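You operate a simulated robot arm through the tools that you are given. There is no shell and no other tool. Be economical: measure what you need, move in short steps, check, and stop when the job is done.

Carry out the task below with a simulated robot arm. There is one attempt and no reset: what you move stays moved.

TASK
Test the sap of the leaf in the red cup for nitrate.
Fine: meter knob to NITRATE and left there; press the leaf with the pestle and put that back on its spot; dip the probe, then rinse it and park it in its STORE well; the cup stays.

It is judged by the outcome, as a careful person would: the job done as asked, and still so three seconds after it is handed in. It fails if anything else is knocked over, pushed out of place, dropped, spilled or broken.

THE ROBOT
A 6-joint arm with a two-finger parallel gripper, fixed in place. Base frame: the origin is at the foot of the arm, x ahead of it, y to its left, z up; the work surface is at about z = 0. Lengths are in mm, angles in rad, forces in N, time in s.
With the tool pointing down near the work surface it reaches from about 140 to 580 mm from the base axis. Its first joint turns from -1.152 to 1.152 rad. Payload 2.1 kg.
The TCP is the grasp point between the finger pads, 30 mm short of the fingertips. In the tool frame z runs along the fingers and y along their closing line. The gripper opens to 94 mm. The fingers are 28 mm wide and 10 mm thick; the gripper's body (50 by 96 mm) begins 55 mm behind the TCP.
Orientation is that of the tool frame in the base frame, as [roll, pitch, yaw] about the fixed x, y, z axes, in that order (R = Rz(yaw) Ry(pitch) Rx(roll)). With the fingers straight down and closing along the base's y, the tool's x points along the base's -x, its y along +y and its z along -z.

THE INTERFACE
- The arm moves only by the tool play_rows. Its argument "plan" is a list of rows, each a list of 7 numbers: the closure in counts, from 0 (fully open) to 255 (shut), then the shift along the base's x, y, z in units of 400 mm (1.0 is 400 mm), then the turn, a rotation vector about the base's x, y, z in units of 45 degrees (1.0 is 45 degrees). In form: [[gripper, tx, ty, tz, ax, ay, az], ...]. A call has 1 to 8 rows; each row is the pose to reach, as a shift and turn from the pose commanded when the call began. A call with a number of a shift or a turn outside -1 to 1 is refused whole. Rows are played at 5 a second. More than 50 mm and 0.15 rad between two rows, or a gripper value outside its range, and nothing of the call is played. A pose out of reach is approached as far as the arm can. The call stops where the force on the tool passes 50 N (or 10 N more than at its start, if that is more) or the arm is blocked; 0.2 s more then pass. Each finger travels about 72 mm/s and halts on what it meets, pressing with about 30 N; the grip force reading is that of the motor and also rises with nothing between the fingers. The clock runs only during rows and for 0.2 s after the last one: add rows that repeat a pose to give the fingers time. It gives the time, the measured TCP pose, the force on the tool (base axes), the opening and the grip force at its end, in the units of the frame above (readings bear some noise).
- Cameras (640 x 400 px; columns grow to the right, rows downward): "scene" is fixed at [43.4, -360, 476.1]; the picture's right is [0.83, -0.56, 0.00], its down [-0.26, -0.39, -0.88] and it looks along [0.49, 0.73, -0.47] (base axes); focal length 367 px, centre (320, 200). "wrist" rides on the gripper at [76, 14, -103] in the tool frame; the picture's right is [-0.18, 0.98, 0.00], its down [-0.75, -0.14, -0.64] and it looks along [-0.63, -0.12, 0.77] (tool axes); focal length 243 px, centre (320, 200). There is no depth. A picture from a camera that has moved, and an enlarged one, comes with that camera's place and axes in the base frame and with its lens. The place of the scene camera against the robot may be out by one fixed shift of up to 25 mm in any direction.
- capture(camera): a new picture of that camera. It takes no simulated time.
- inspect(camera, box): a new picture of the part [left, top, right, bottom] of that camera's present view, enlarged. It takes no simulated time.
- job_done(): hands the job in; it is judged then, once.

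Go step by step. Nothing tells you positions but the pictures and the camera data: compare them with the known pose of the tool, close in by small moves and look again before you grip or let go. The budget is 120 turns and 76 pictures, counting those below and the enlarged ones. Unless the task says otherwise, let go and move clear before handing in, and close with one line.

The tools are called after "Emit:" as name(argument=value, ...) on one line, values as JSON. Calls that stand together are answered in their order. play_rows: Moves the arm, as the interface text tells. Its arguments: {"type":"object","properties":{"plan":{"type":"array"}},"required":["plan"]} The other tools are called the same way: capture (camera) takes a picture; inspect (camera, box) takes an enlarged picture of a part of a camera's view; job_done () hands the job in.

At the start:

```text
t: 0.0
tool_pos: [245.3, 130.6, 315.6]
tool_rot: [3.141, 0.001, -3.141]
force: [-0.9, 0.2, -0.6]
gripper_width: 93.9
grip_force: 0.1
```

scene: 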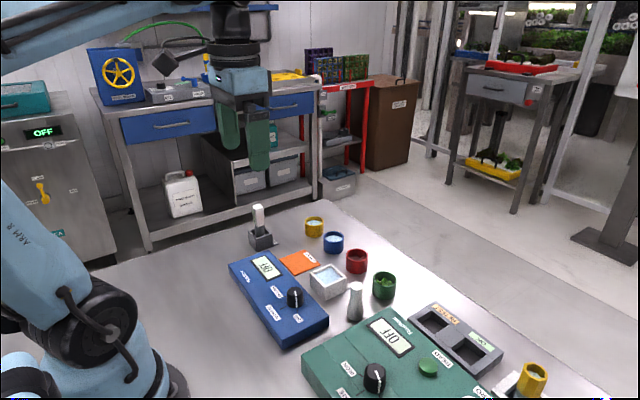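
wrist: 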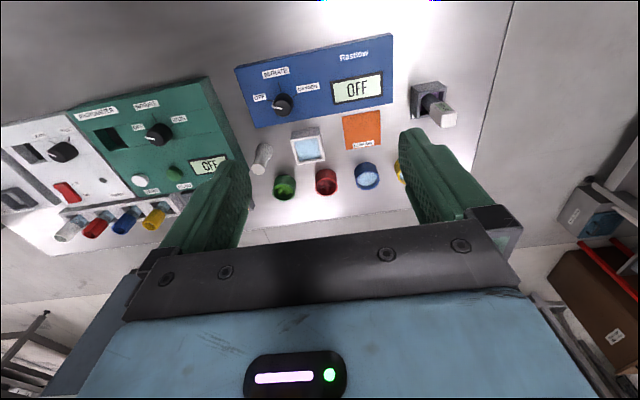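

The scene shows a blue meter (OFF / NITRATE / OXYGEN?), a probe in a holder, cups, a rinse basin and a pestle. I'll look closer at both views first.

Emit:
inspect(camera="wrist", box=[230, 30, 470, 210])

Emit:
inspect(camera="scene", box=[220, 190, 420, 350])

```text
2.22 times, centred on (350, 120) of wrist
camera zoom: at [168.7, 143.5, 417.9], right [0.18, 0.98, 0.0], down [0.75, -0.14, 0.64], along [0.63, -0.12, -0.77], focal length 539 px, centre (253, 378)
```

zoom: 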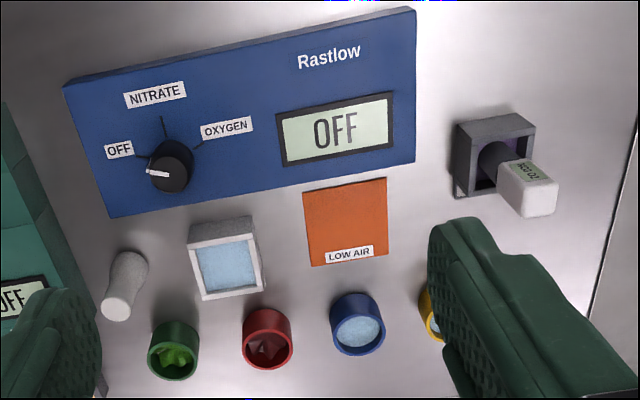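

```text
2.50 times, centred on (320, 270) of scene
camera zoom: at [43.4, -360.0, 476.1], right [0.83, -0.56, 0.0], down [-0.26, -0.39, -0.88], along [0.49, 0.73, -0.47], focal length 918 px, centre (320, 25)
```

zoom: 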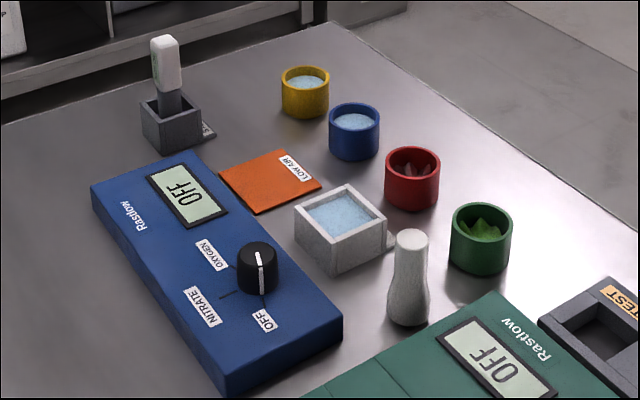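

I see the knob near (279, 66), the pestle near (362, 4), the red cup near (423, 108), and the probe in its STORE block to the left. I'll lower towards the knob for a better look.

Emit:
play_rows(plan=[[0, 0.02, -0.04, -0.07, 0, 0, 0], [0, 0.04, -0.08, -0.14, 0, 0, 0], [0, 0.06, -0.12, -0.21, 0, 0, 0], [0, 0.085, -0.1625, -0.2875, 0, 0, 0], [0, 0.085, -0.1625, -0.2875, 0, 0, 0]])

Emit:
capture(camera="wrist")

Emit:
inspect(camera="scene", box=[220, 190, 420, 350])

```text
t: 1.2
tool_pos: [279.3, 64.5, 198.7]
tool_rot: [3.141, 0.002, 3.14]
force: [0.9, 0.2, 0.4]
gripper_width: 93.7
grip_force: 0.2
```

```text
71 pictures are left
camera wrist: at [202.5, 78.0, 301.8], right [0.18, 0.98, 0.0], down [0.75, -0.14, 0.64], along [0.63, -0.12, -0.77], focal length 243 px, centre (320, 200)
```

wrist: 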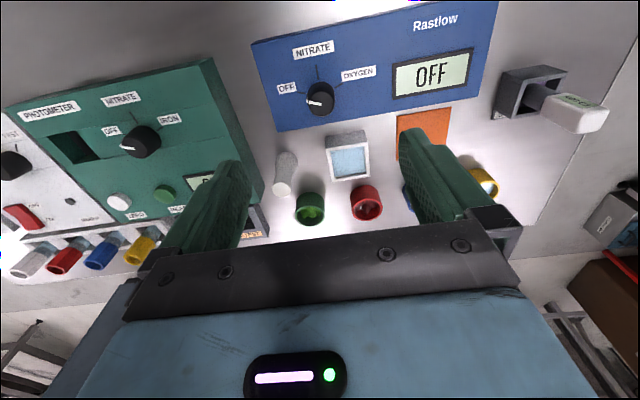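

```text
2.50 times, centred on (320, 270) of scene
camera zoom: at [43.4, -360.0, 476.1], right [0.83, -0.56, 0.0], down [-0.26, -0.39, -0.88], along [0.49, 0.73, -0.47], focal length 918 px, centre (320, 25)
```

zoom: 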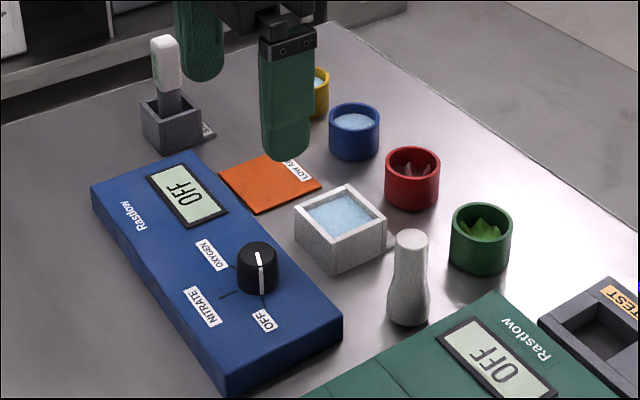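

The knob is visible between the fingers. I'll zoom on it to fix its position and the label angles.

Emit:
inspect(camera="wrist", box=[260, 30, 400, 120])

Emit:
inspect(camera="scene", box=[260, 265, 340, 315])

```text
4.44 times, centred on (330, 75) of wrist
camera zoom: at [202.5, 78.0, 301.8], right [0.18, 0.98, 0.0], down [0.75, -0.14, 0.64], along [0.63, -0.12, -0.77], focal length 1078 px, centre (276, 756)
```

zoom: 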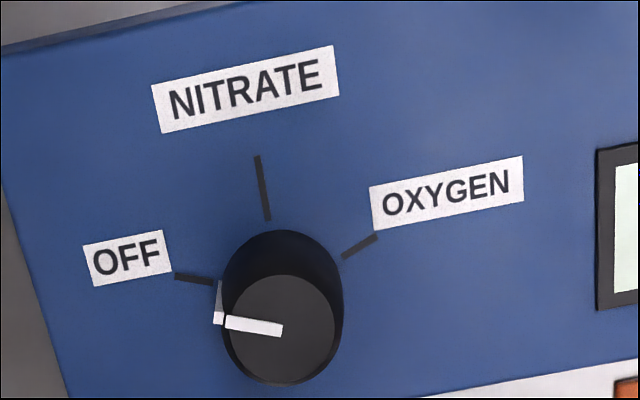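

```text
8.00 times, centred on (300, 290) of scene
camera zoom: at [43.4, -360.0, 476.1], right [0.83, -0.56, 0.0], down [-0.26, -0.39, -0.88], along [0.49, 0.73, -0.47], focal length 2937 px, centre (480, -520)
```

zoom: 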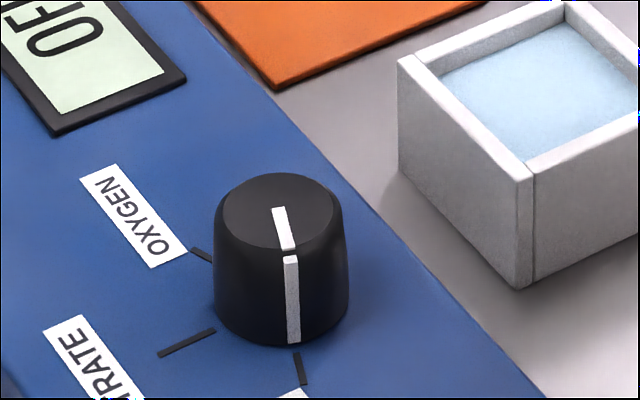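

The knob's top is near (286, 63) with the height still uncertain (about 40–50 mm). I'll lower to just above it and look again.

Emit:
play_rows(plan=[[0, 0.008, -0.002, -0.1, 0, 0, 0], [0, 0.0165, -0.004, -0.2, 0, 0, 0], [0, 0.0165, -0.004, -0.2375, 0, 0, 0], [0, 0.0165, -0.004, -0.2375, 0, 0, 0]])

Emit:
capture(camera="wrist")

Emit:
capture(camera="scene")

```text
t: 2.2
tool_pos: [285.9, 64.0, 106.7]
tool_rot: [3.141, 0.0, -3.141]
force: [-0.1, -0.1, 0.3]
gripper_width: 94.1
grip_force: 0.0
```

```text
67 pictures are left
camera wrist: at [209.8, 77.5, 208.3], right [0.18, 0.98, 0.0], down [0.75, -0.14, 0.64], along [0.63, -0.12, -0.77], focal length 243 px, centre (320, 200)
```

wrist: 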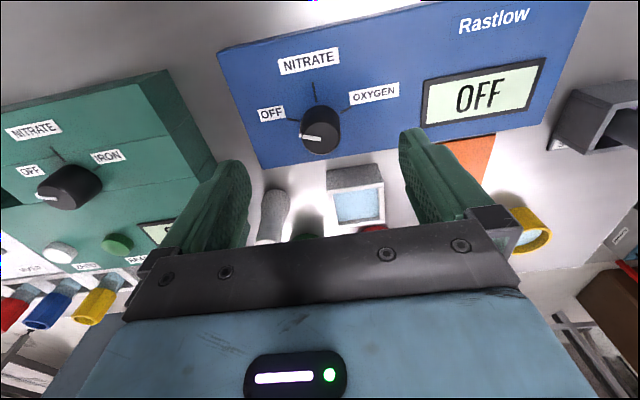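

```text
66 pictures are left
```

scene: 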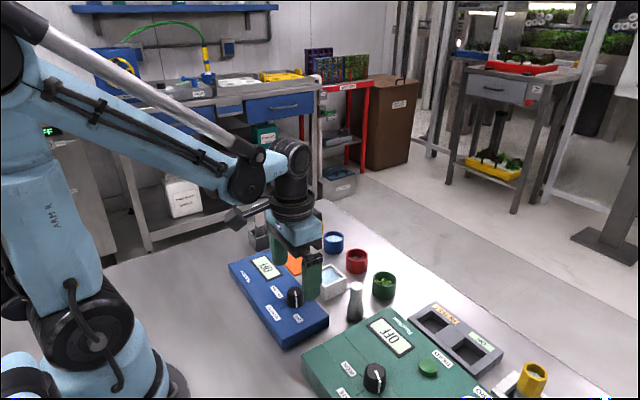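

The knob top is at about (285.6, 63.4, 46), and OFF to NITRATE is about 70° clockwise from above. I'll pre-turn +35° and narrow the fingers, then check.

Emit:
play_rows(plan=[[30, 0, -0.001, 0, 0, 0, 0.156], [60, 0, -0.001, 0, 0, 0, 0.312], [90, 0, -0.001, 0, 0, 0, 0.468], [120, 0, -0.001, 0, 0, 0, 0.624], [120, 0, -0.001, 0, 0, 0, 0.778], [120, 0, -0.001, -0.05, 0, 0, 0.778], [120, 0, -0.001, -0.05, 0, 0, 0.778]])

Emit:
capture(camera="wrist")

Emit:
inspect(camera="scene", box=[230, 220, 390, 350])

```text
t: 3.8
tool_pos: [286.0, 61.1, 85.9]
tool_rot: [-3.14, 0.004, -2.532]
force: [-0.9, -0.4, -0.8]
gripper_width: 49.6
grip_force: 0.0
```

```text
65 pictures are left
camera wrist: at [214.9, 29.1, 187.8], right [-0.41, 0.91, 0.0], down [0.7, 0.32, 0.64], along [0.58, 0.27, -0.77], focal length 243 px, centre (320, 200)
```

wrist: 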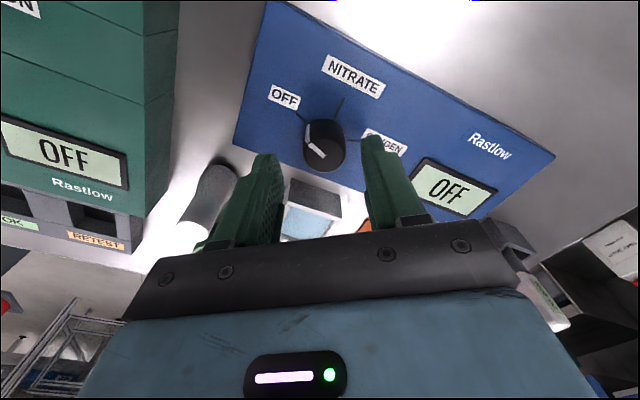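

```text
3.08 times, centred on (310, 285) of scene
camera zoom: at [43.4, -360.0, 476.1], right [0.83, -0.56, 0.0], down [-0.26, -0.39, -0.88], along [0.49, 0.73, -0.47], focal length 1130 px, centre (351, -62)
```

zoom: 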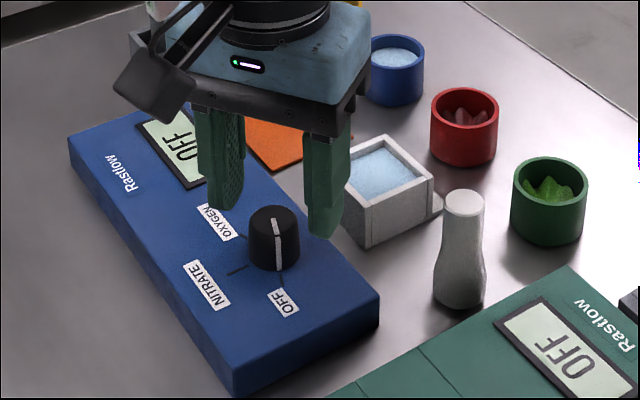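

Fingers straddle the knob. I'll correct by about 2 mm, lower and close.

Emit:
play_rows(plan=[[120, -0.003, 0.004, -0.03, 0, 0, 0], [120, -0.003, 0.004, -0.06, 0, 0, 0], [120, -0.003, 0.004, -0.06, 0, 0, 0], [150, -0.003, 0.004, -0.06, 0, 0, 0], [180, -0.003, 0.004, -0.06, 0, 0, 0], [200, -0.003, 0.004, -0.06, 0, 0, 0]])

Emit:
capture(camera="wrist")

Emit:
inspect(camera="scene", box=[230, 220, 390, 350])

```text
t: 5.2
tool_pos: [285.2, 65.4, 60.6]
tool_rot: [3.138, 0.003, -2.531]
force: [-4.2, 8.5, -7.6]
gripper_width: 28.5
grip_force: 44.8
```

```text
63 pictures are left
camera wrist: at [214.4, 31.5, 163.3], right [-0.41, 0.91, 0.0], down [0.7, 0.32, 0.64], along [0.58, 0.27, -0.77], focal length 243 px, centre (320, 200)
```

wrist: 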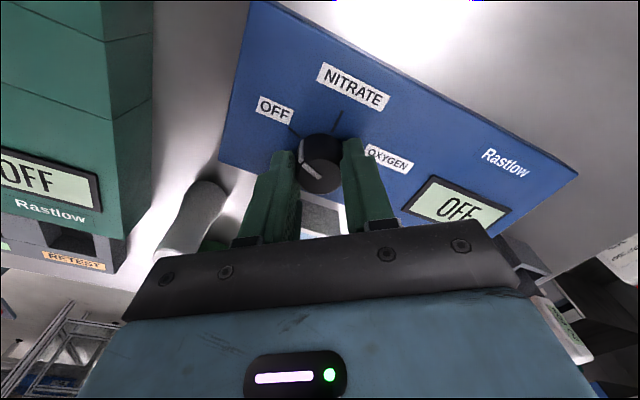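

```text
3.08 times, centred on (310, 285) of scene
camera zoom: at [43.4, -360.0, 476.1], right [0.83, -0.56, 0.0], down [-0.26, -0.39, -0.88], along [0.49, 0.73, -0.47], focal length 1130 px, centre (351, -62)
```

zoom: 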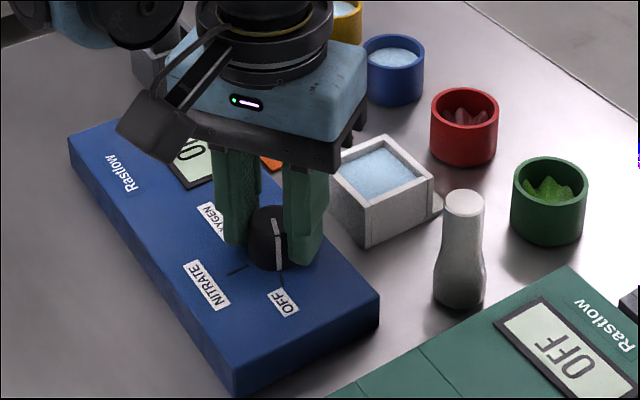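

The knob is gripped. I turn clockwise by 70° in two calls.

Emit:
play_rows(plan=[[200, -0.001, 0.002, 0, 0, 0, -0.13], [200, -0.001, 0.002, 0, 0, 0, -0.26], [200, -0.001, 0.002, 0, 0, 0, -0.39], [200, -0.001, 0.002, 0, 0, 0, -0.52], [200, -0.001, 0.002, 0, 0, 0, -0.65], [200, -0.001, 0.002, 0, 0, 0, -0.778], [200, -0.001, 0.002, 0, 0, 0, -0.778]])

Emit:
play_rows(plan=[[200, 0, 0, 0, 0, 0, -0.13], [200, 0, 0, 0, 0, 0, -0.26], [200, 0, 0, 0, 0, 0, -0.39], [200, 0, 0, 0, 0, 0, -0.52], [200, 0, 0, 0, 0, 0, -0.65], [200, 0, 0, 0, 0, 0, -0.778], [200, 0, 0, 0, 0, 0, -0.778]])

Emit:
capture(camera="wrist")

Emit:
inspect(camera="scene", box=[230, 220, 390, 350])

```text
t: 6.8
tool_pos: [284.4, 64.5, 60.0]
tool_rot: [3.141, 0.003, 3.14]
force: [16.5, 0.8, -18.3]
gripper_width: 28.4
grip_force: 45.3
```

```text
t: 8.4
tool_pos: [283.2, 64.7, 60.7]
tool_rot: [3.141, 0.004, 2.529]
force: [17.9, -9.2, -5.2]
gripper_width: 28.5
grip_force: 44.9
```

```text
61 pictures are left
camera wrist: at [229.8, 120.1, 163.3], right [0.72, 0.7, 0.0], down [0.53, -0.55, 0.65], along [0.45, -0.46, -0.76], focal length 243 px, centre (320, 200)
```

wrist: 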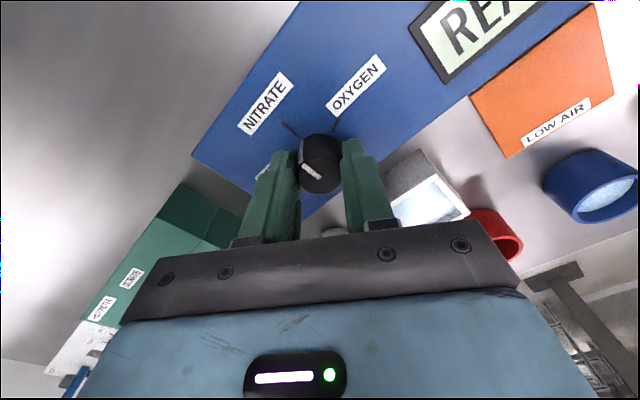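

```text
3.08 times, centred on (310, 285) of scene
camera zoom: at [43.4, -360.0, 476.1], right [0.83, -0.56, 0.0], down [-0.26, -0.39, -0.88], along [0.49, 0.73, -0.47], focal length 1130 px, centre (351, -62)
```

zoom: 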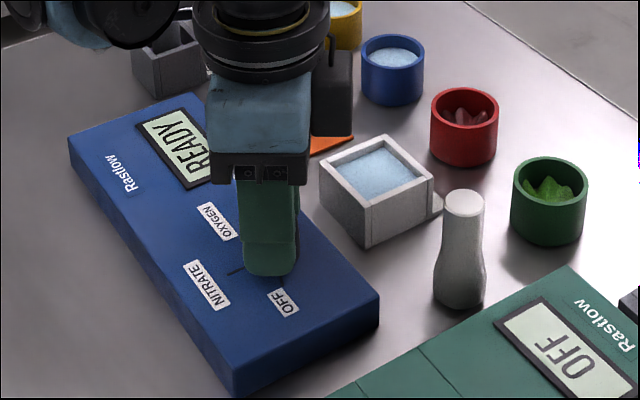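

The display reads READY. I release and rise, then look at the pointer.

Emit:
play_rows(plan=[[170, 0.003, -0.002, 0, 0, 0, 0], [120, 0.003, -0.002, 0, 0, 0, 0], [120, 0.003, -0.002, 0, 0, 0, 0], [120, 0.003, -0.002, 0.05, 0, 0, 0], [120, 0.003, -0.002, 0.1, 0, 0, 0.15], [120, 0.003, -0.002, 0.15, 0, 0, 0.3], [120, 0.003, -0.002, 0.2, 0, 0, 0.45], [120, 0.003, -0.002, 0.25, 0, 0, 0.6]])

Emit:
capture(camera="wrist")

Emit:
inspect(camera="scene", box=[230, 220, 390, 350])

```text
t: 10.2
tool_pos: [284.4, 66.3, 161.4]
tool_rot: [-3.141, 0.002, 3.002]
force: [-1.3, 1.4, 0.5]
gripper_width: 49.6
grip_force: 0.0
```

```text
59 pictures are left
camera wrist: at [211.7, 89.8, 264.2], right [0.32, 0.95, 0.0], down [0.73, -0.24, 0.64], along [0.61, -0.2, -0.77], focal length 243 px, centre (320, 200)
```

wrist: 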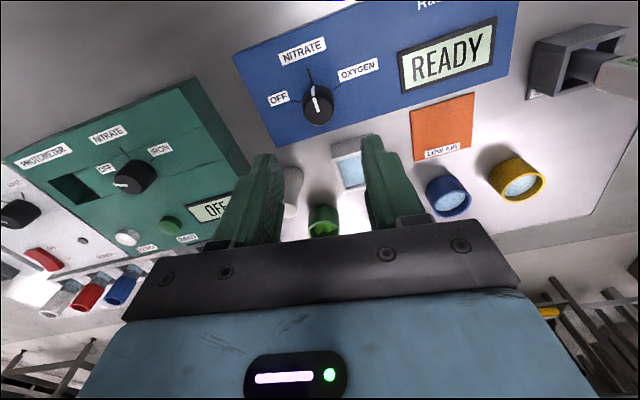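

```text
3.08 times, centred on (310, 285) of scene
camera zoom: at [43.4, -360.0, 476.1], right [0.83, -0.56, 0.0], down [-0.26, -0.39, -0.88], along [0.49, 0.73, -0.47], focal length 1130 px, centre (351, -62)
```

zoom: 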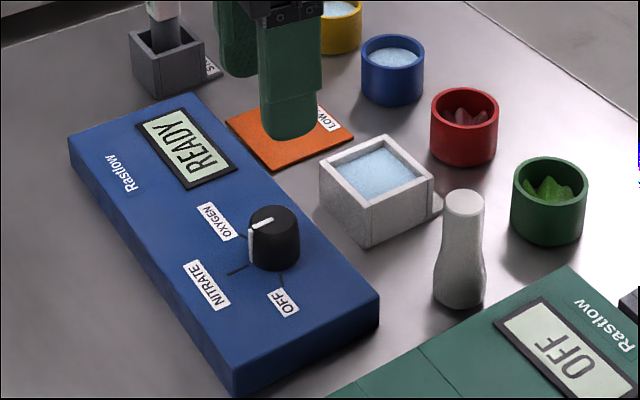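

The pointer sits on NITRATE and the meter is READY. Next I move over the pestle to measure it.

Emit:
play_rows(plan=[[80, 0.05, -0.04, 0.05, 0, 0, 0.06], [40, 0.1, -0.08, 0.05, 0, 0, 0.12], [0, 0.15, -0.12, 0.05, 0, 0, 0.178], [0, 0.195, -0.155, 0.05, 0, 0, 0.178], [0, 0.195, -0.155, 0.05, 0, 0, 0.178]])

Emit:
capture(camera="wrist")

Emit:
inspect(camera="scene", box=[320, 240, 420, 320])

```text
t: 11.4
tool_pos: [361.3, 1.7, 180.5]
tool_rot: [3.14, 0.002, 3.141]
force: [-0.1, 0.2, 0.1]
gripper_width: 93.9
grip_force: 0.1
```

```text
57 pictures are left
camera wrist: at [286.4, 14.5, 283.4], right [0.18, 0.98, 0.0], down [0.75, -0.14, 0.64], along [0.63, -0.12, -0.77], focal length 243 px, centre (320, 200)
```

wrist: 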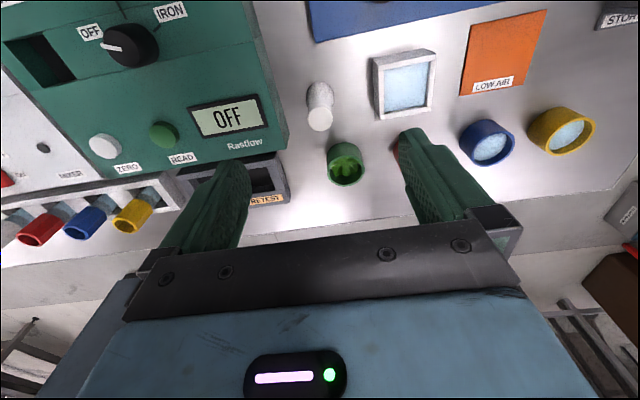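

```text
5.00 times, centred on (370, 280) of scene
camera zoom: at [43.4, -360.0, 476.1], right [0.83, -0.56, 0.0], down [-0.26, -0.39, -0.88], along [0.49, 0.73, -0.47], focal length 1835 px, centre (70, -200)
```

zoom: 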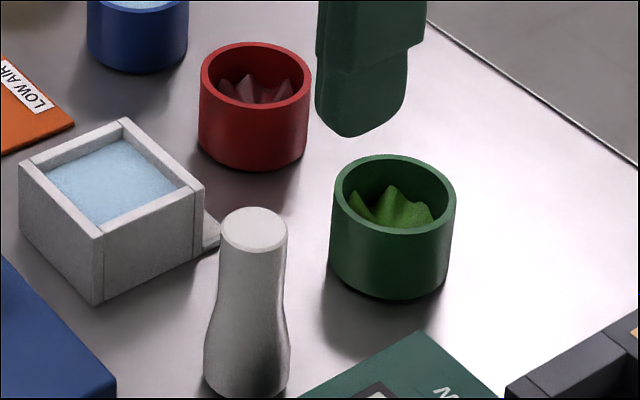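

Zooming on the pestle and red cup to measure.

Emit:
inspect(camera="wrist", box=[280, 60, 380, 140])

```text
5.00 times, centred on (330, 100) of wrist
camera zoom: at [286.4, 14.5, 283.4], right [0.18, 0.98, 0.0], down [0.75, -0.14, 0.64], along [0.63, -0.12, -0.77], focal length 1213 px, centre (270, 700)
```

zoom: 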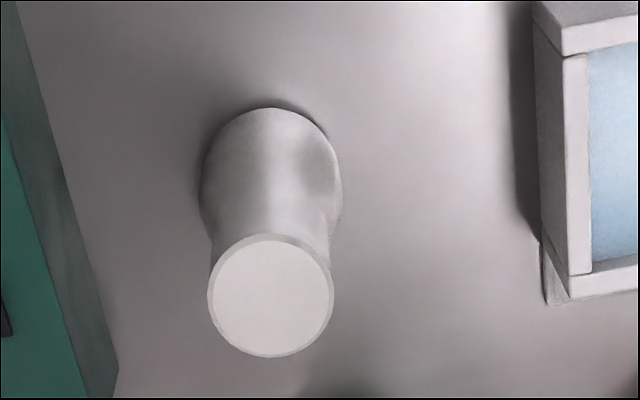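

The pestle is about 22 mm wide at the handle, 69 mm tall, centred near (368, -1). I'll narrow the fingers and lower around the handle, staying high so the tips clear the bulge.

Emit:
play_rows(plan=[[60, 0.009, -0.002, -0.05, 0, 0, 0], [120, 0.0175, -0.004, -0.1, 0, 0, 0], [120, 0.0175, -0.004, -0.15, 0, 0, 0], [120, 0.0175, -0.004, -0.19, 0, 0, 0], [120, 0.0175, -0.004, -0.19, 0, 0, 0]])

Emit:
capture(camera="wrist")

Emit:
inspect(camera="scene", box=[310, 230, 430, 330])

```text
t: 12.6
tool_pos: [370.4, 2.0, 105.3]
tool_rot: [-3.141, 0.001, -3.14]
force: [0.4, 0.2, 0.7]
gripper_width: 49.7
grip_force: 0.1
```

```text
54 pictures are left
camera wrist: at [293.6, 14.8, 208.1], right [0.18, 0.98, 0.0], down [0.75, -0.14, 0.64], along [0.63, -0.12, -0.77], focal length 243 px, centre (320, 200)
```

wrist: 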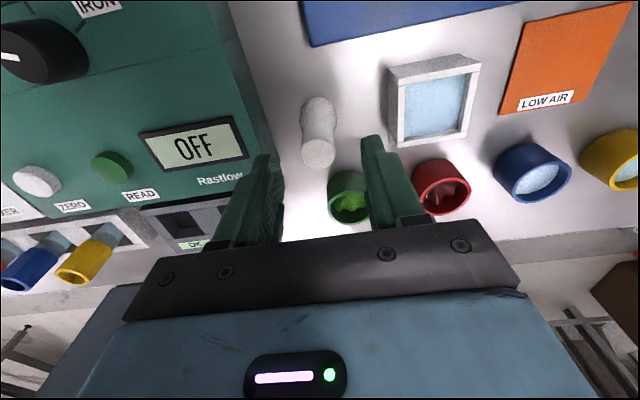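

```text
4.00 times, centred on (370, 280) of scene
camera zoom: at [43.4, -360.0, 476.1], right [0.83, -0.56, 0.0], down [-0.26, -0.39, -0.88], along [0.49, 0.73, -0.47], focal length 1468 px, centre (120, -120)
```

zoom: 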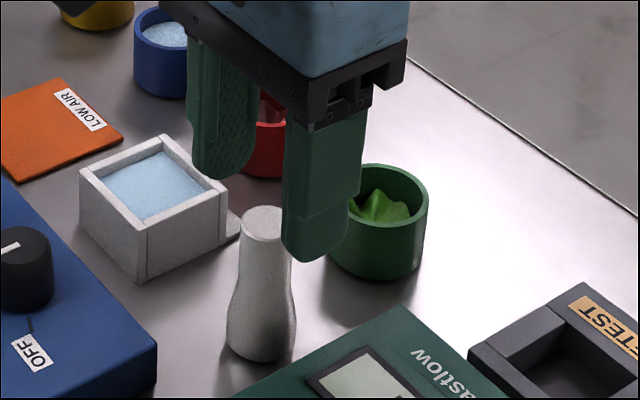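

The pestle axis is at (368, -1), top at 72. Small correction, lower, and close.

Emit:
play_rows(plan=[[120, -0.005, -0.006, -0.04, 0, 0, 0], [120, -0.005, -0.006, -0.078, 0, 0, 0], [120, -0.005, -0.006, -0.078, 0, 0, 0], [150, -0.005, -0.006, -0.078, 0, 0, 0], [175, -0.005, -0.006, -0.078, 0, 0, 0], [200, -0.005, -0.006, -0.078, 0, 0, 0], [215, -0.005, -0.006, -0.078, 0, 0, 0]])

Emit:
capture(camera="wrist")

Emit:
inspect(camera="scene", box=[310, 230, 430, 330])

```text
t: 14.2
tool_pos: [367.0, -1.9, 75.2]
tool_rot: [3.141, 0.001, -3.141]
force: [-1.2, -0.3, 0.1]
gripper_width: 22.1
grip_force: 30.2
```

```text
52 pictures are left
camera wrist: at [291.3, 12.2, 177.1], right [0.18, 0.98, 0.0], down [0.75, -0.14, 0.64], along [0.63, -0.12, -0.77], focal length 243 px, centre (320, 200)
```

wrist: 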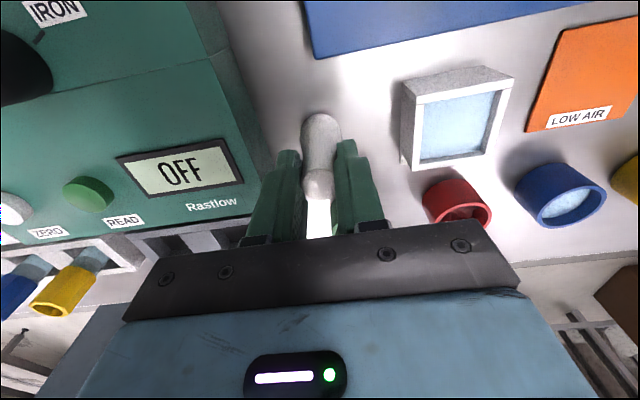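

```text
4.00 times, centred on (370, 280) of scene
camera zoom: at [43.4, -360.0, 476.1], right [0.83, -0.56, 0.0], down [-0.26, -0.39, -0.88], along [0.49, 0.73, -0.47], focal length 1468 px, centre (120, -120)
```

zoom: 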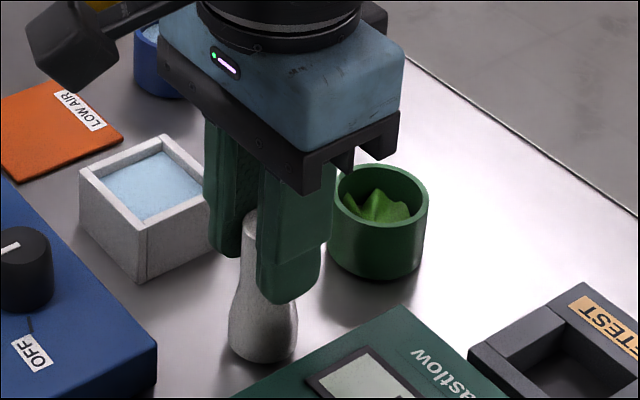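

The pestle is held at 22.1 mm. I lift straight up 100 mm and look at the red cup.

Emit:
play_rows(plan=[[215, 0, 0, 0.05, 0, 0, 0], [215, 0, 0, 0.12, 0, 0, 0], [215, 0, 0, 0.19, 0, 0, 0], [215, 0, 0, 0.25, 0, 0, 0], [215, 0, 0, 0.25, 0, 0, 0]])

Emit:
capture(camera="wrist")

Emit:
inspect(camera="scene", box=[310, 210, 430, 310])

```text
t: 15.4
tool_pos: [368.0, -1.0, 174.4]
tool_rot: [-3.141, 0.001, -3.141]
force: [-0.5, -0.5, -1.2]
gripper_width: 21.7
grip_force: 30.3
```

```text
50 pictures are left
camera wrist: at [292.7, 12.1, 276.8], right [0.18, 0.98, 0.0], down [0.75, -0.14, 0.64], along [0.63, -0.12, -0.77], focal length 243 px, centre (320, 200)
```

wrist: 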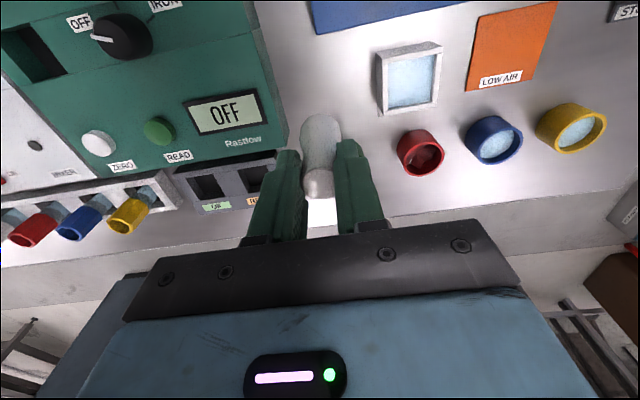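

```text
4.00 times, centred on (370, 260) of scene
camera zoom: at [43.4, -360.0, 476.1], right [0.83, -0.56, 0.0], down [-0.26, -0.39, -0.88], along [0.49, 0.73, -0.47], focal length 1468 px, centre (120, -40)
```

zoom: 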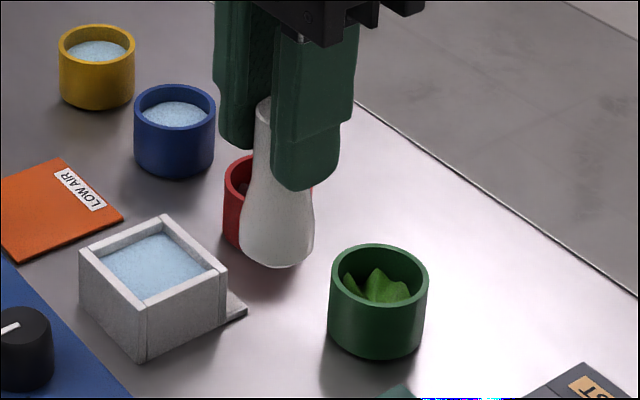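

Emit:
inspect(camera="wrist", box=[360, 100, 480, 200])

```text
4.00 times, centred on (420, 150) of wrist
camera zoom: at [292.7, 12.1, 276.8], right [0.18, 0.98, 0.0], down [0.75, -0.14, 0.64], along [0.63, -0.12, -0.77], focal length 970 px, centre (-80, 400)
```

zoom: 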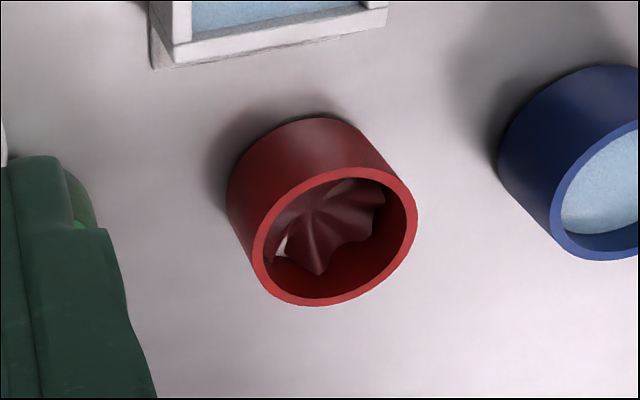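

The red cup's centre is about (452, 102), rim near z 35. I move part way and measure again.

Emit:
play_rows(plan=[[215, 0.04, 0.03, 0, 0, 0, 0], [215, 0.08, 0.06, 0, 0, 0, 0], [215, 0.12, 0.1, 0, 0, 0, 0], [215, 0.16, 0.14, 0, 0, 0, 0], [215, 0.16, 0.14, 0, 0, 0, 0]])

Emit:
inspect(camera="wrist", box=[280, 60, 440, 180])

```text
t: 16.6
tool_pos: [431.5, 55.0, 173.7]
tool_rot: [-3.14, 0.003, -3.141]
force: [0.2, 0.0, -1.3]
gripper_width: 21.7
grip_force: 29.8
```

```text
3.33 times, centred on (360, 120) of wrist
camera zoom: at [354.8, 68.6, 276.3], right [0.18, 0.98, 0.0], down [0.75, -0.14, 0.64], along [0.63, -0.12, -0.77], focal length 809 px, centre (187, 467)
```

zoom: 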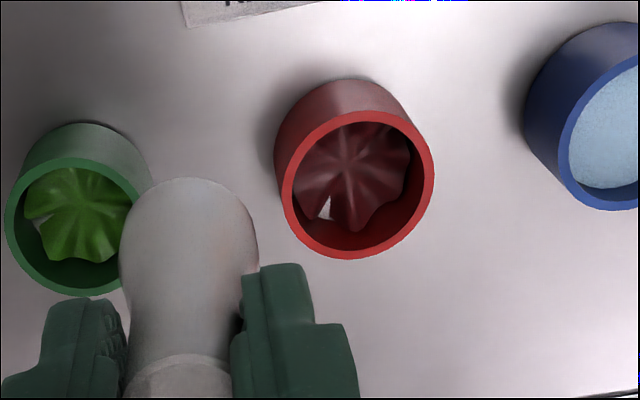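

The cup centre is (452, 101), rim at 36. I move over it, keeping the pestle base above the rim, and check alignment.

Emit:
play_rows(plan=[[215, 0.02, 0.05, 0, 0, 0, 0], [215, 0.04, 0.1, 0, 0, 0, 0], [215, 0.049, 0.117, 0, 0, 0, 0], [215, 0.049, 0.117, -0.06, 0, 0, 0], [215, 0.049, 0.117, -0.11, 0, 0, 0], [215, 0.049, 0.117, -0.11, 0, 0, 0]])

Emit:
inspect(camera="wrist", box=[240, 60, 400, 180])

Emit:
inspect(camera="scene", box=[310, 190, 430, 290])

```text
t: 18.0
tool_pos: [450.2, 101.9, 131.0]
tool_rot: [-3.141, 0.003, 3.141]
force: [0.4, -0.2, -0.8]
gripper_width: 21.8
grip_force: 29.9
```

```text
3.33 times, centred on (320, 120) of wrist
camera zoom: at [373.9, 115.2, 233.3], right [0.18, 0.98, 0.0], down [0.75, -0.14, 0.64], along [0.63, -0.12, -0.77], focal length 809 px, centre (320, 467)
```

zoom: 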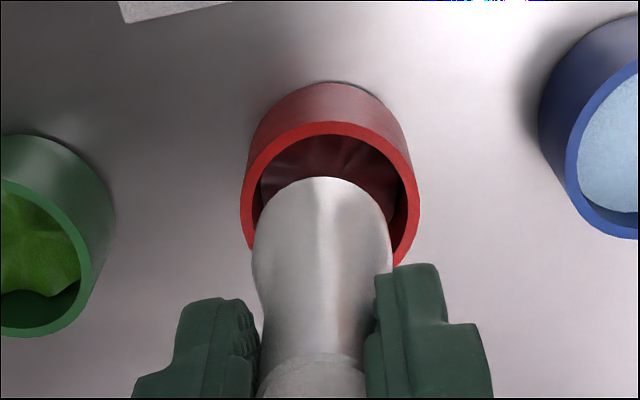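

```text
4.00 times, centred on (370, 240) of scene
camera zoom: at [43.4, -360.0, 476.1], right [0.83, -0.56, 0.0], down [-0.26, -0.39, -0.88], along [0.49, 0.73, -0.47], focal length 1468 px, centre (120, 40)
```

zoom: 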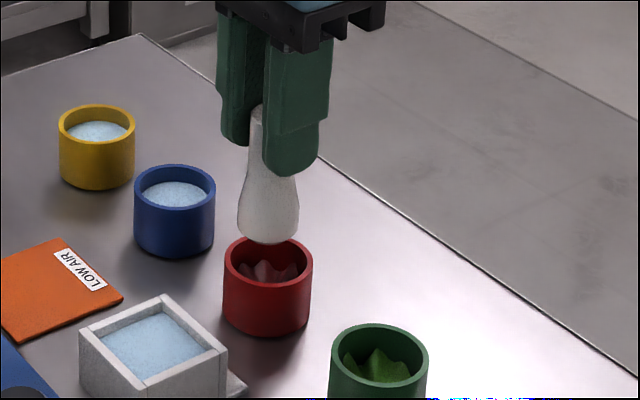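

Alignment is within 2 mm. I correct slightly and lower the pestle into the cup above the leaf.

Emit:
play_rows(plan=[[215, 0.004, 0.0035, 0, 0, 0, 0], [215, 0.004, 0.0035, -0.03, 0, 0, 0], [215, 0.004, 0.0035, -0.055, 0, 0, 0], [215, 0.004, 0.0035, -0.075, 0, 0, 0], [215, 0.004, 0.0035, -0.075, 0, 0, 0]])

Emit:
inspect(camera="wrist", box=[240, 60, 400, 180])

Emit:
inspect(camera="scene", box=[310, 190, 430, 290])

```text
t: 19.2
tool_pos: [453.2, 101.8, 99.0]
tool_rot: [3.14, 0.002, 3.141]
force: [0.3, -0.7, -1.4]
gripper_width: 22.0
grip_force: 29.7
```

```text
3.33 times, centred on (320, 120) of wrist
camera zoom: at [376.8, 115.7, 201.7], right [0.18, 0.98, 0.0], down [0.75, -0.14, 0.64], along [0.63, -0.12, -0.77], focal length 809 px, centre (320, 467)
```

zoom: 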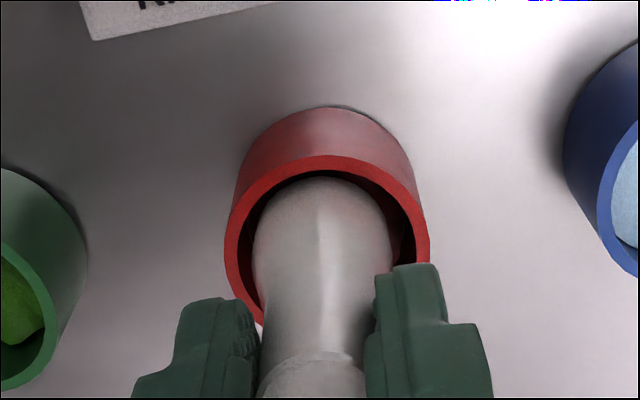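

```text
4.00 times, centred on (370, 240) of scene
camera zoom: at [43.4, -360.0, 476.1], right [0.83, -0.56, 0.0], down [-0.26, -0.39, -0.88], along [0.49, 0.73, -0.47], focal length 1468 px, centre (120, 40)
```

zoom: 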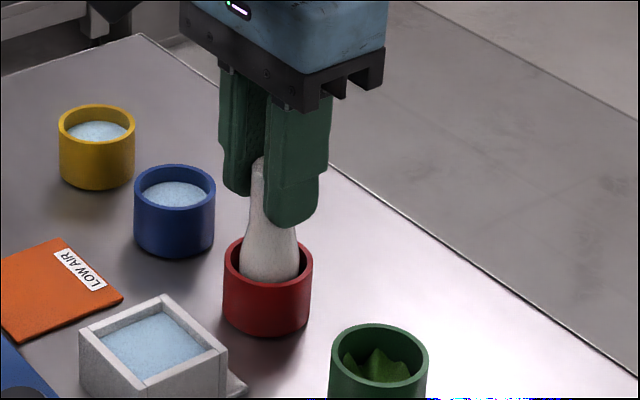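

The pestle is inside the cup, clear of the walls. Now I press down in small steps, watching force.

Emit:
play_rows(plan=[[215, 0.001, 0.0025, -0.01, 0, 0, 0], [215, 0.001, 0.0025, -0.02, 0, 0, 0], [215, 0.001, 0.0025, -0.03, 0, 0, 0], [215, 0.001, 0.0025, -0.035, 0, 0, 0], [215, 0.001, 0.0025, -0.035, 0, 0, 0]])

```text
t: 20.4
tool_pos: [454.0, 104.4, 86.9]
tool_rot: [3.141, 0.001, 3.141]
force: [-2.5, -2.8, 25.1]
gripper_width: 21.7
grip_force: 29.9
```

Contact with 25 N. I press slightly more, hold, and check.

Emit:
play_rows(plan=[[215, 0, 0, -0.005, 0, 0, 0], [215, 0, 0, -0.01, 0, 0, 0], [215, 0, 0, -0.01, 0, 0, 0], [215, 0, 0, -0.01, 0, 0, 0]])

Emit:
inspect(camera="wrist", box=[240, 60, 400, 180])

Emit:
inspect(camera="scene", box=[310, 190, 430, 290])

```text
t: 20.9
tool_pos: [454.1, 104.3, 85.5]
tool_rot: [3.141, 0.001, -3.141]
force: [0.0, -0.2, 20.9]
gripper_width: 21.5
grip_force: 30.0
stopped in row 2: the force on the tool passed its limit (the readings are from after the stop); the commanded pose is now the measured one
```

```text
3.33 times, centred on (320, 120) of wrist
camera zoom: at [377.9, 117.9, 188.2], right [0.18, 0.98, 0.0], down [0.75, -0.14, 0.64], along [0.63, -0.12, -0.77], focal length 809 px, centre (320, 467)
```

zoom: 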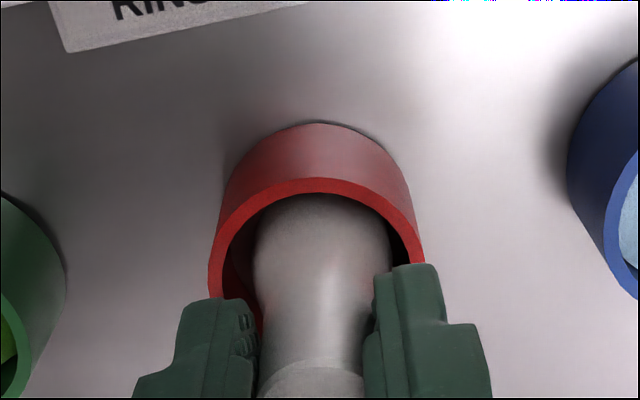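

```text
4.00 times, centred on (370, 240) of scene
camera zoom: at [43.3, -360.0, 476.1], right [0.83, -0.56, 0.0], down [-0.26, -0.39, -0.88], along [0.49, 0.73, -0.47], focal length 1468 px, centre (120, 40)
```

zoom: 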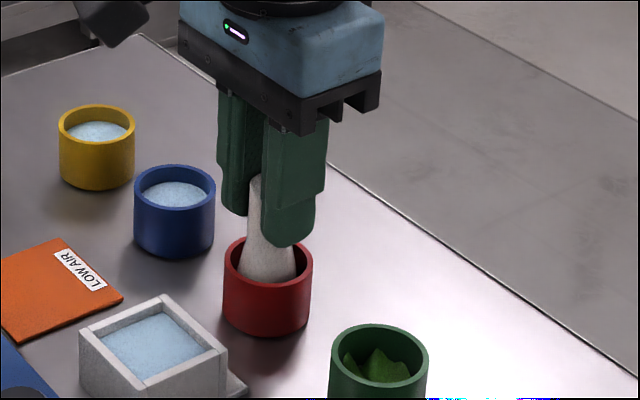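

The press passed 50 N, so the leaf is pressed. I lift straight out and look into the cup.

Emit:
play_rows(plan=[[215, 0, -0.003, 0.01, 0, 0, 0], [215, 0, -0.003, 0.05, 0, 0, 0], [215, 0, -0.003, 0.12, 0, 0, 0], [215, 0, -0.003, 0.19, 0, 0, 0], [215, 0, -0.003, 0.23, 0, 0, 0], [215, 0, -0.05, 0.23, 0, 0, 0], [215, 0, -0.1, 0.23, 0, 0, 0], [215, 0, -0.1, 0.23, 0, 0, 0]])

Emit:
capture(camera="wrist")

Emit:
inspect(camera="scene", box=[310, 180, 430, 300])

```text
t: 22.7
tool_pos: [453.7, 63.7, 176.8]
tool_rot: [-3.14, -0.001, 3.141]
force: [-0.9, 0.1, -1.6]
gripper_width: 21.6
grip_force: 30.2
```

```text
40 pictures are left
camera wrist: at [376.6, 77.3, 279.0], right [0.18, 0.98, 0.0], down [0.75, -0.14, 0.64], along [0.63, -0.12, -0.77], focal length 243 px, centre (320, 200)
```

wrist: 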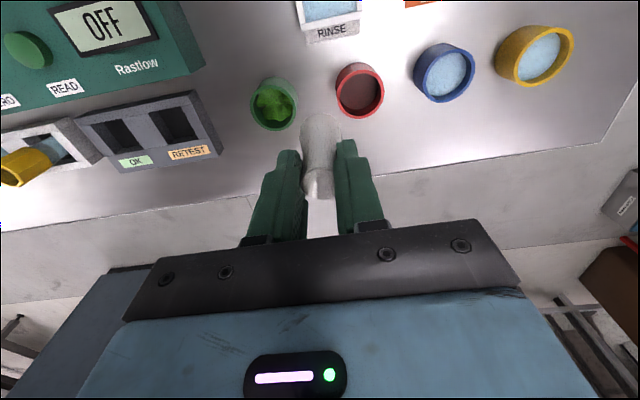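

```text
3.33 times, centred on (370, 240) of scene
camera zoom: at [43.4, -360.0, 476.1], right [0.83, -0.56, 0.0], down [-0.26, -0.39, -0.88], along [0.49, 0.73, -0.47], focal length 1224 px, centre (153, 67)
```

zoom: 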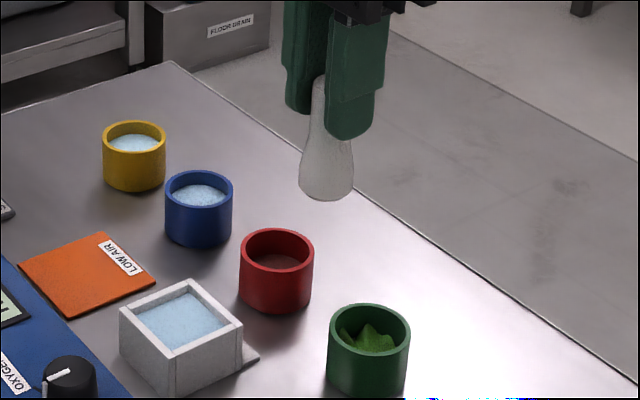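

The leaf is now mashed to sap. I carry the pestle back above its spot, matching the earlier reference view.

Emit:
play_rows(plan=[[215, -0.06, -0.045, 0, 0, 0, 0], [215, -0.12, -0.09, 0, 0, 0, 0], [215, -0.17, -0.13, 0, 0, 0, 0], [215, -0.2138, -0.163, -0.005, 0, 0, 0], [215, -0.2138, -0.163, -0.005, 0, 0, 0], [215, -0.2138, -0.163, -0.005, 0, 0, 0]])

Emit:
capture(camera="wrist")

```text
t: 24.1
tool_pos: [367.6, -1.6, 174.5]
tool_rot: [-3.141, -0.001, -3.139]
force: [0.6, -0.1, -1.3]
gripper_width: 21.8
grip_force: 30.1
```

```text
38 pictures are left
camera wrist: at [291.5, 11.5, 277.0], right [0.18, 0.98, 0.0], down [0.75, -0.14, 0.64], along [0.63, -0.12, -0.77], focal length 243 px, centre (320, 200)
```

wrist: 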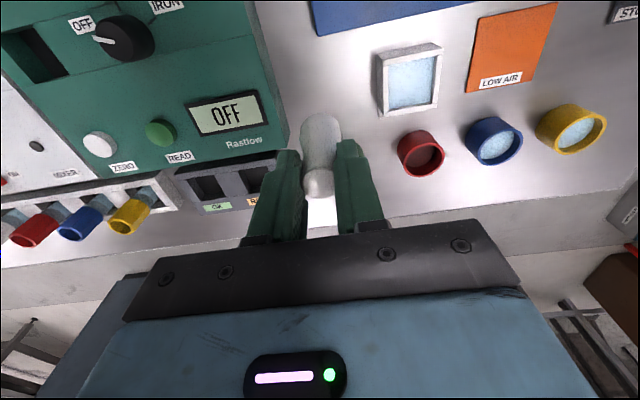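

It matches the reference view to within a millimetre. I lower to just above the table, then until light contact.

Emit:
play_rows(plan=[[215, 0, 0.0015, -0.06, 0, 0, 0], [215, 0, 0.0015, -0.12, 0, 0, 0], [215, 0, 0.0015, -0.18, 0, 0, 0], [215, 0, 0.0015, -0.225, 0, 0, 0], [215, 0, 0.0015, -0.24, 0, 0, 0], [215, 0, 0.0015, -0.246, 0, 0, 0], [215, 0, 0.0015, -0.246, 0, 0, 0]])

Emit:
inspect(camera="scene", box=[310, 230, 430, 330])

```text
t: 25.7
tool_pos: [366.2, 0.3, 76.3]
tool_rot: [3.141, 0.0, -3.141]
force: [-3.3, -2.0, 18.5]
gripper_width: 21.7
grip_force: 29.7
```

```text
4.00 times, centred on (370, 280) of scene
camera zoom: at [43.3, -360.0, 476.1], right [0.83, -0.56, 0.0], down [-0.26, -0.39, -0.88], along [0.49, 0.73, -0.47], focal length 1468 px, centre (120, -120)
```

zoom: 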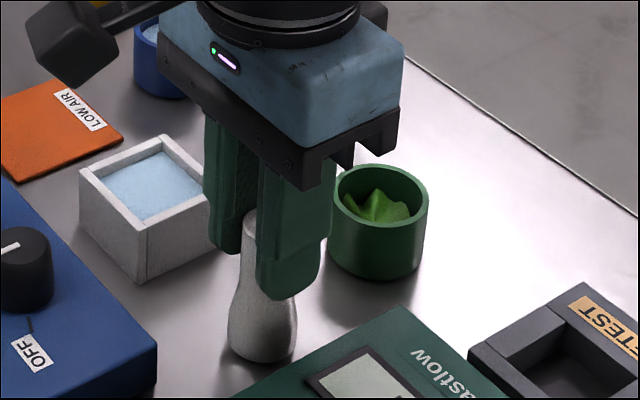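

It is on the table at the same place. I release and rise.

Emit:
play_rows(plan=[[215, 0, 0, 0.003, 0, 0, 0], [190, 0, 0, 0.003, 0, 0, 0], [150, 0, 0, 0.003, 0, 0, 0], [120, 0, 0, 0.003, 0, 0, 0], [120, 0, 0, 0.003, 0, 0, 0], [120, 0, 0, 0.08, 0, 0, 0], [120, 0, 0, 0.16, 0, 0, 0], [120, 0, 0, 0.25, 0, 0, 0]])

Emit:
inspect(camera="scene", box=[310, 230, 430, 330])

```text
t: 27.5
tool_pos: [369.7, 0.2, 175.1]
tool_rot: [3.141, 0.0, 3.14]
force: [-0.8, -0.4, 0.6]
gripper_width: 49.8
grip_force: 0.1
```

```text
4.00 times, centred on (370, 280) of scene
camera zoom: at [43.4, -360.0, 476.1], right [0.83, -0.56, 0.0], down [-0.26, -0.39, -0.88], along [0.49, 0.73, -0.47], focal length 1468 px, centre (120, -120)
```

zoom: 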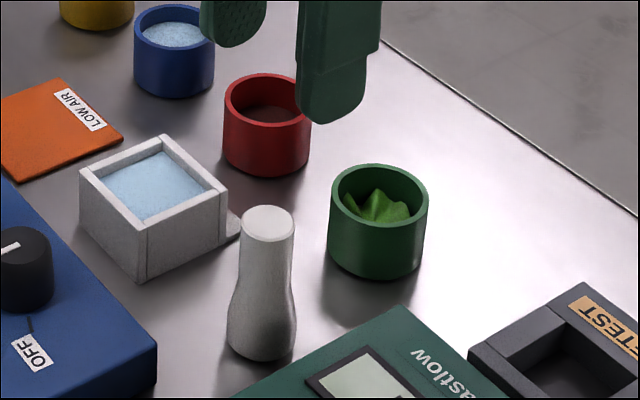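

The pestle stands exactly where it was. Next I go above the probe, estimated at (322, 282) with its top near z 100.

Emit:
play_rows(plan=[[90, -0.015, 0.1, 0.03, 0, 0, 0], [60, -0.03, 0.2, 0.06, 0, 0, 0], [30, -0.05, 0.3, 0.06, 0, 0, 0], [0, -0.07, 0.4, 0.06, 0, 0, 0], [0, -0.09, 0.5, 0.06, 0, 0, 0], [0, -0.11, 0.6, 0.06, 0, 0, 0], [0, -0.118, 0.7, 0.06, 0, 0, 0], [0, -0.118, 0.7, 0.06, 0, 0, 0]])

Emit:
capture(camera="wrist")

Emit:
inspect(camera="scene", box=[210, 180, 310, 260])

```text
t: 29.3
tool_pos: [323.1, 280.4, 199.8]
tool_rot: [3.142, -0.001, -3.141]
force: [-0.1, -0.5, -0.6]
gripper_width: 93.8
grip_force: 0.0
```

```text
35 pictures are left
camera wrist: at [246.3, 293.4, 302.8], right [0.18, 0.98, 0.0], down [0.75, -0.14, 0.64], along [0.63, -0.12, -0.77], focal length 243 px, centre (320, 200)
```

wrist: 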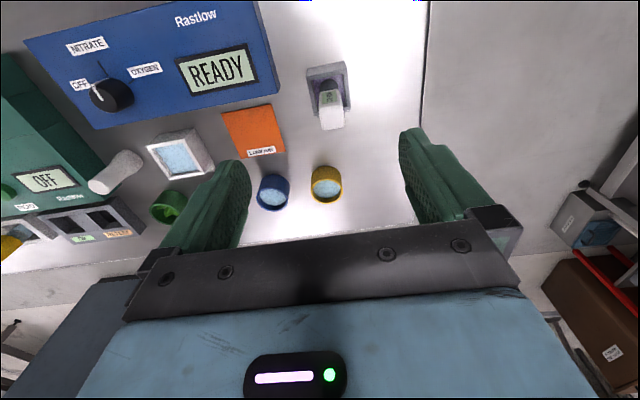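

```text
5.00 times, centred on (260, 220) of scene
camera zoom: at [43.4, -360.0, 476.1], right [0.83, -0.56, 0.0], down [-0.26, -0.39, -0.88], along [0.49, 0.73, -0.47], focal length 1835 px, centre (620, 100)
```

zoom: 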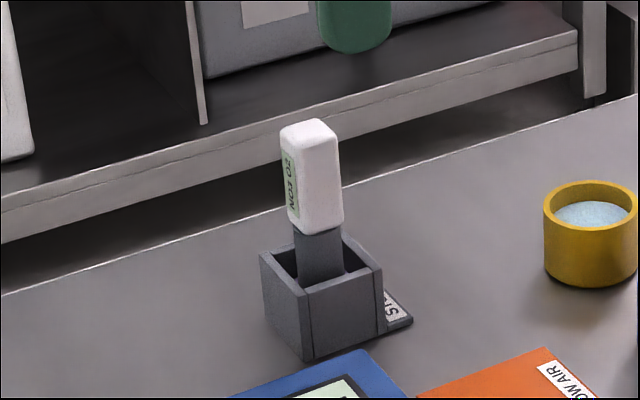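

Zooming on the probe from above.

Emit:
inspect(camera="wrist", box=[280, 50, 380, 140])

```text
4.44 times, centred on (330, 95) of wrist
camera zoom: at [246.3, 293.4, 302.8], right [0.18, 0.98, 0.0], down [0.75, -0.14, 0.64], along [0.63, -0.12, -0.77], focal length 1078 px, centre (276, 667)
```

zoom: 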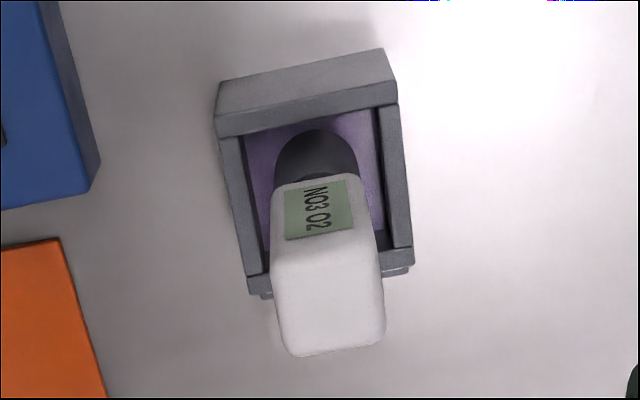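

The probe handle is about 20 mm square, axis-aligned, centred near (327, 288), top about z 92. I centre over it with narrowed fingers and check closer.

Emit:
play_rows(plan=[[60, 0.006, 0.012, -0.05, 0, 0, 0], [120, 0.0125, 0.023, -0.1, 0, 0, 0], [120, 0.0125, 0.023, -0.165, 0, 0, 0], [120, 0.0125, 0.023, -0.165, 0, 0, 0]])

Emit:
inspect(camera="wrist", box=[240, 60, 400, 180])

Emit:
inspect(camera="scene", box=[210, 180, 310, 260])

```text
t: 30.3
tool_pos: [326.7, 290.0, 135.1]
tool_rot: [-3.141, -0.001, -3.14]
force: [-0.3, 0.2, -0.6]
gripper_width: 49.6
grip_force: 0.0
```

```text
3.33 times, centred on (320, 120) of wrist
camera zoom: at [250.5, 303.4, 237.2], right [0.18, 0.98, 0.0], down [0.75, -0.14, 0.64], along [0.63, -0.12, -0.77], focal length 809 px, centre (320, 467)
```

zoom: 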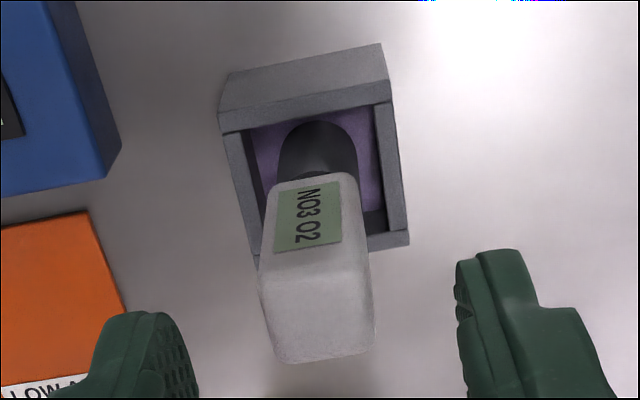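

```text
5.00 times, centred on (260, 220) of scene
camera zoom: at [43.4, -360.0, 476.1], right [0.83, -0.56, 0.0], down [-0.26, -0.39, -0.88], along [0.49, 0.73, -0.47], focal length 1835 px, centre (620, 100)
```

zoom: 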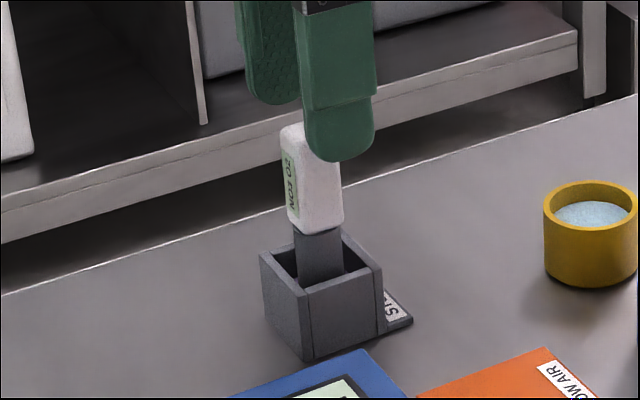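

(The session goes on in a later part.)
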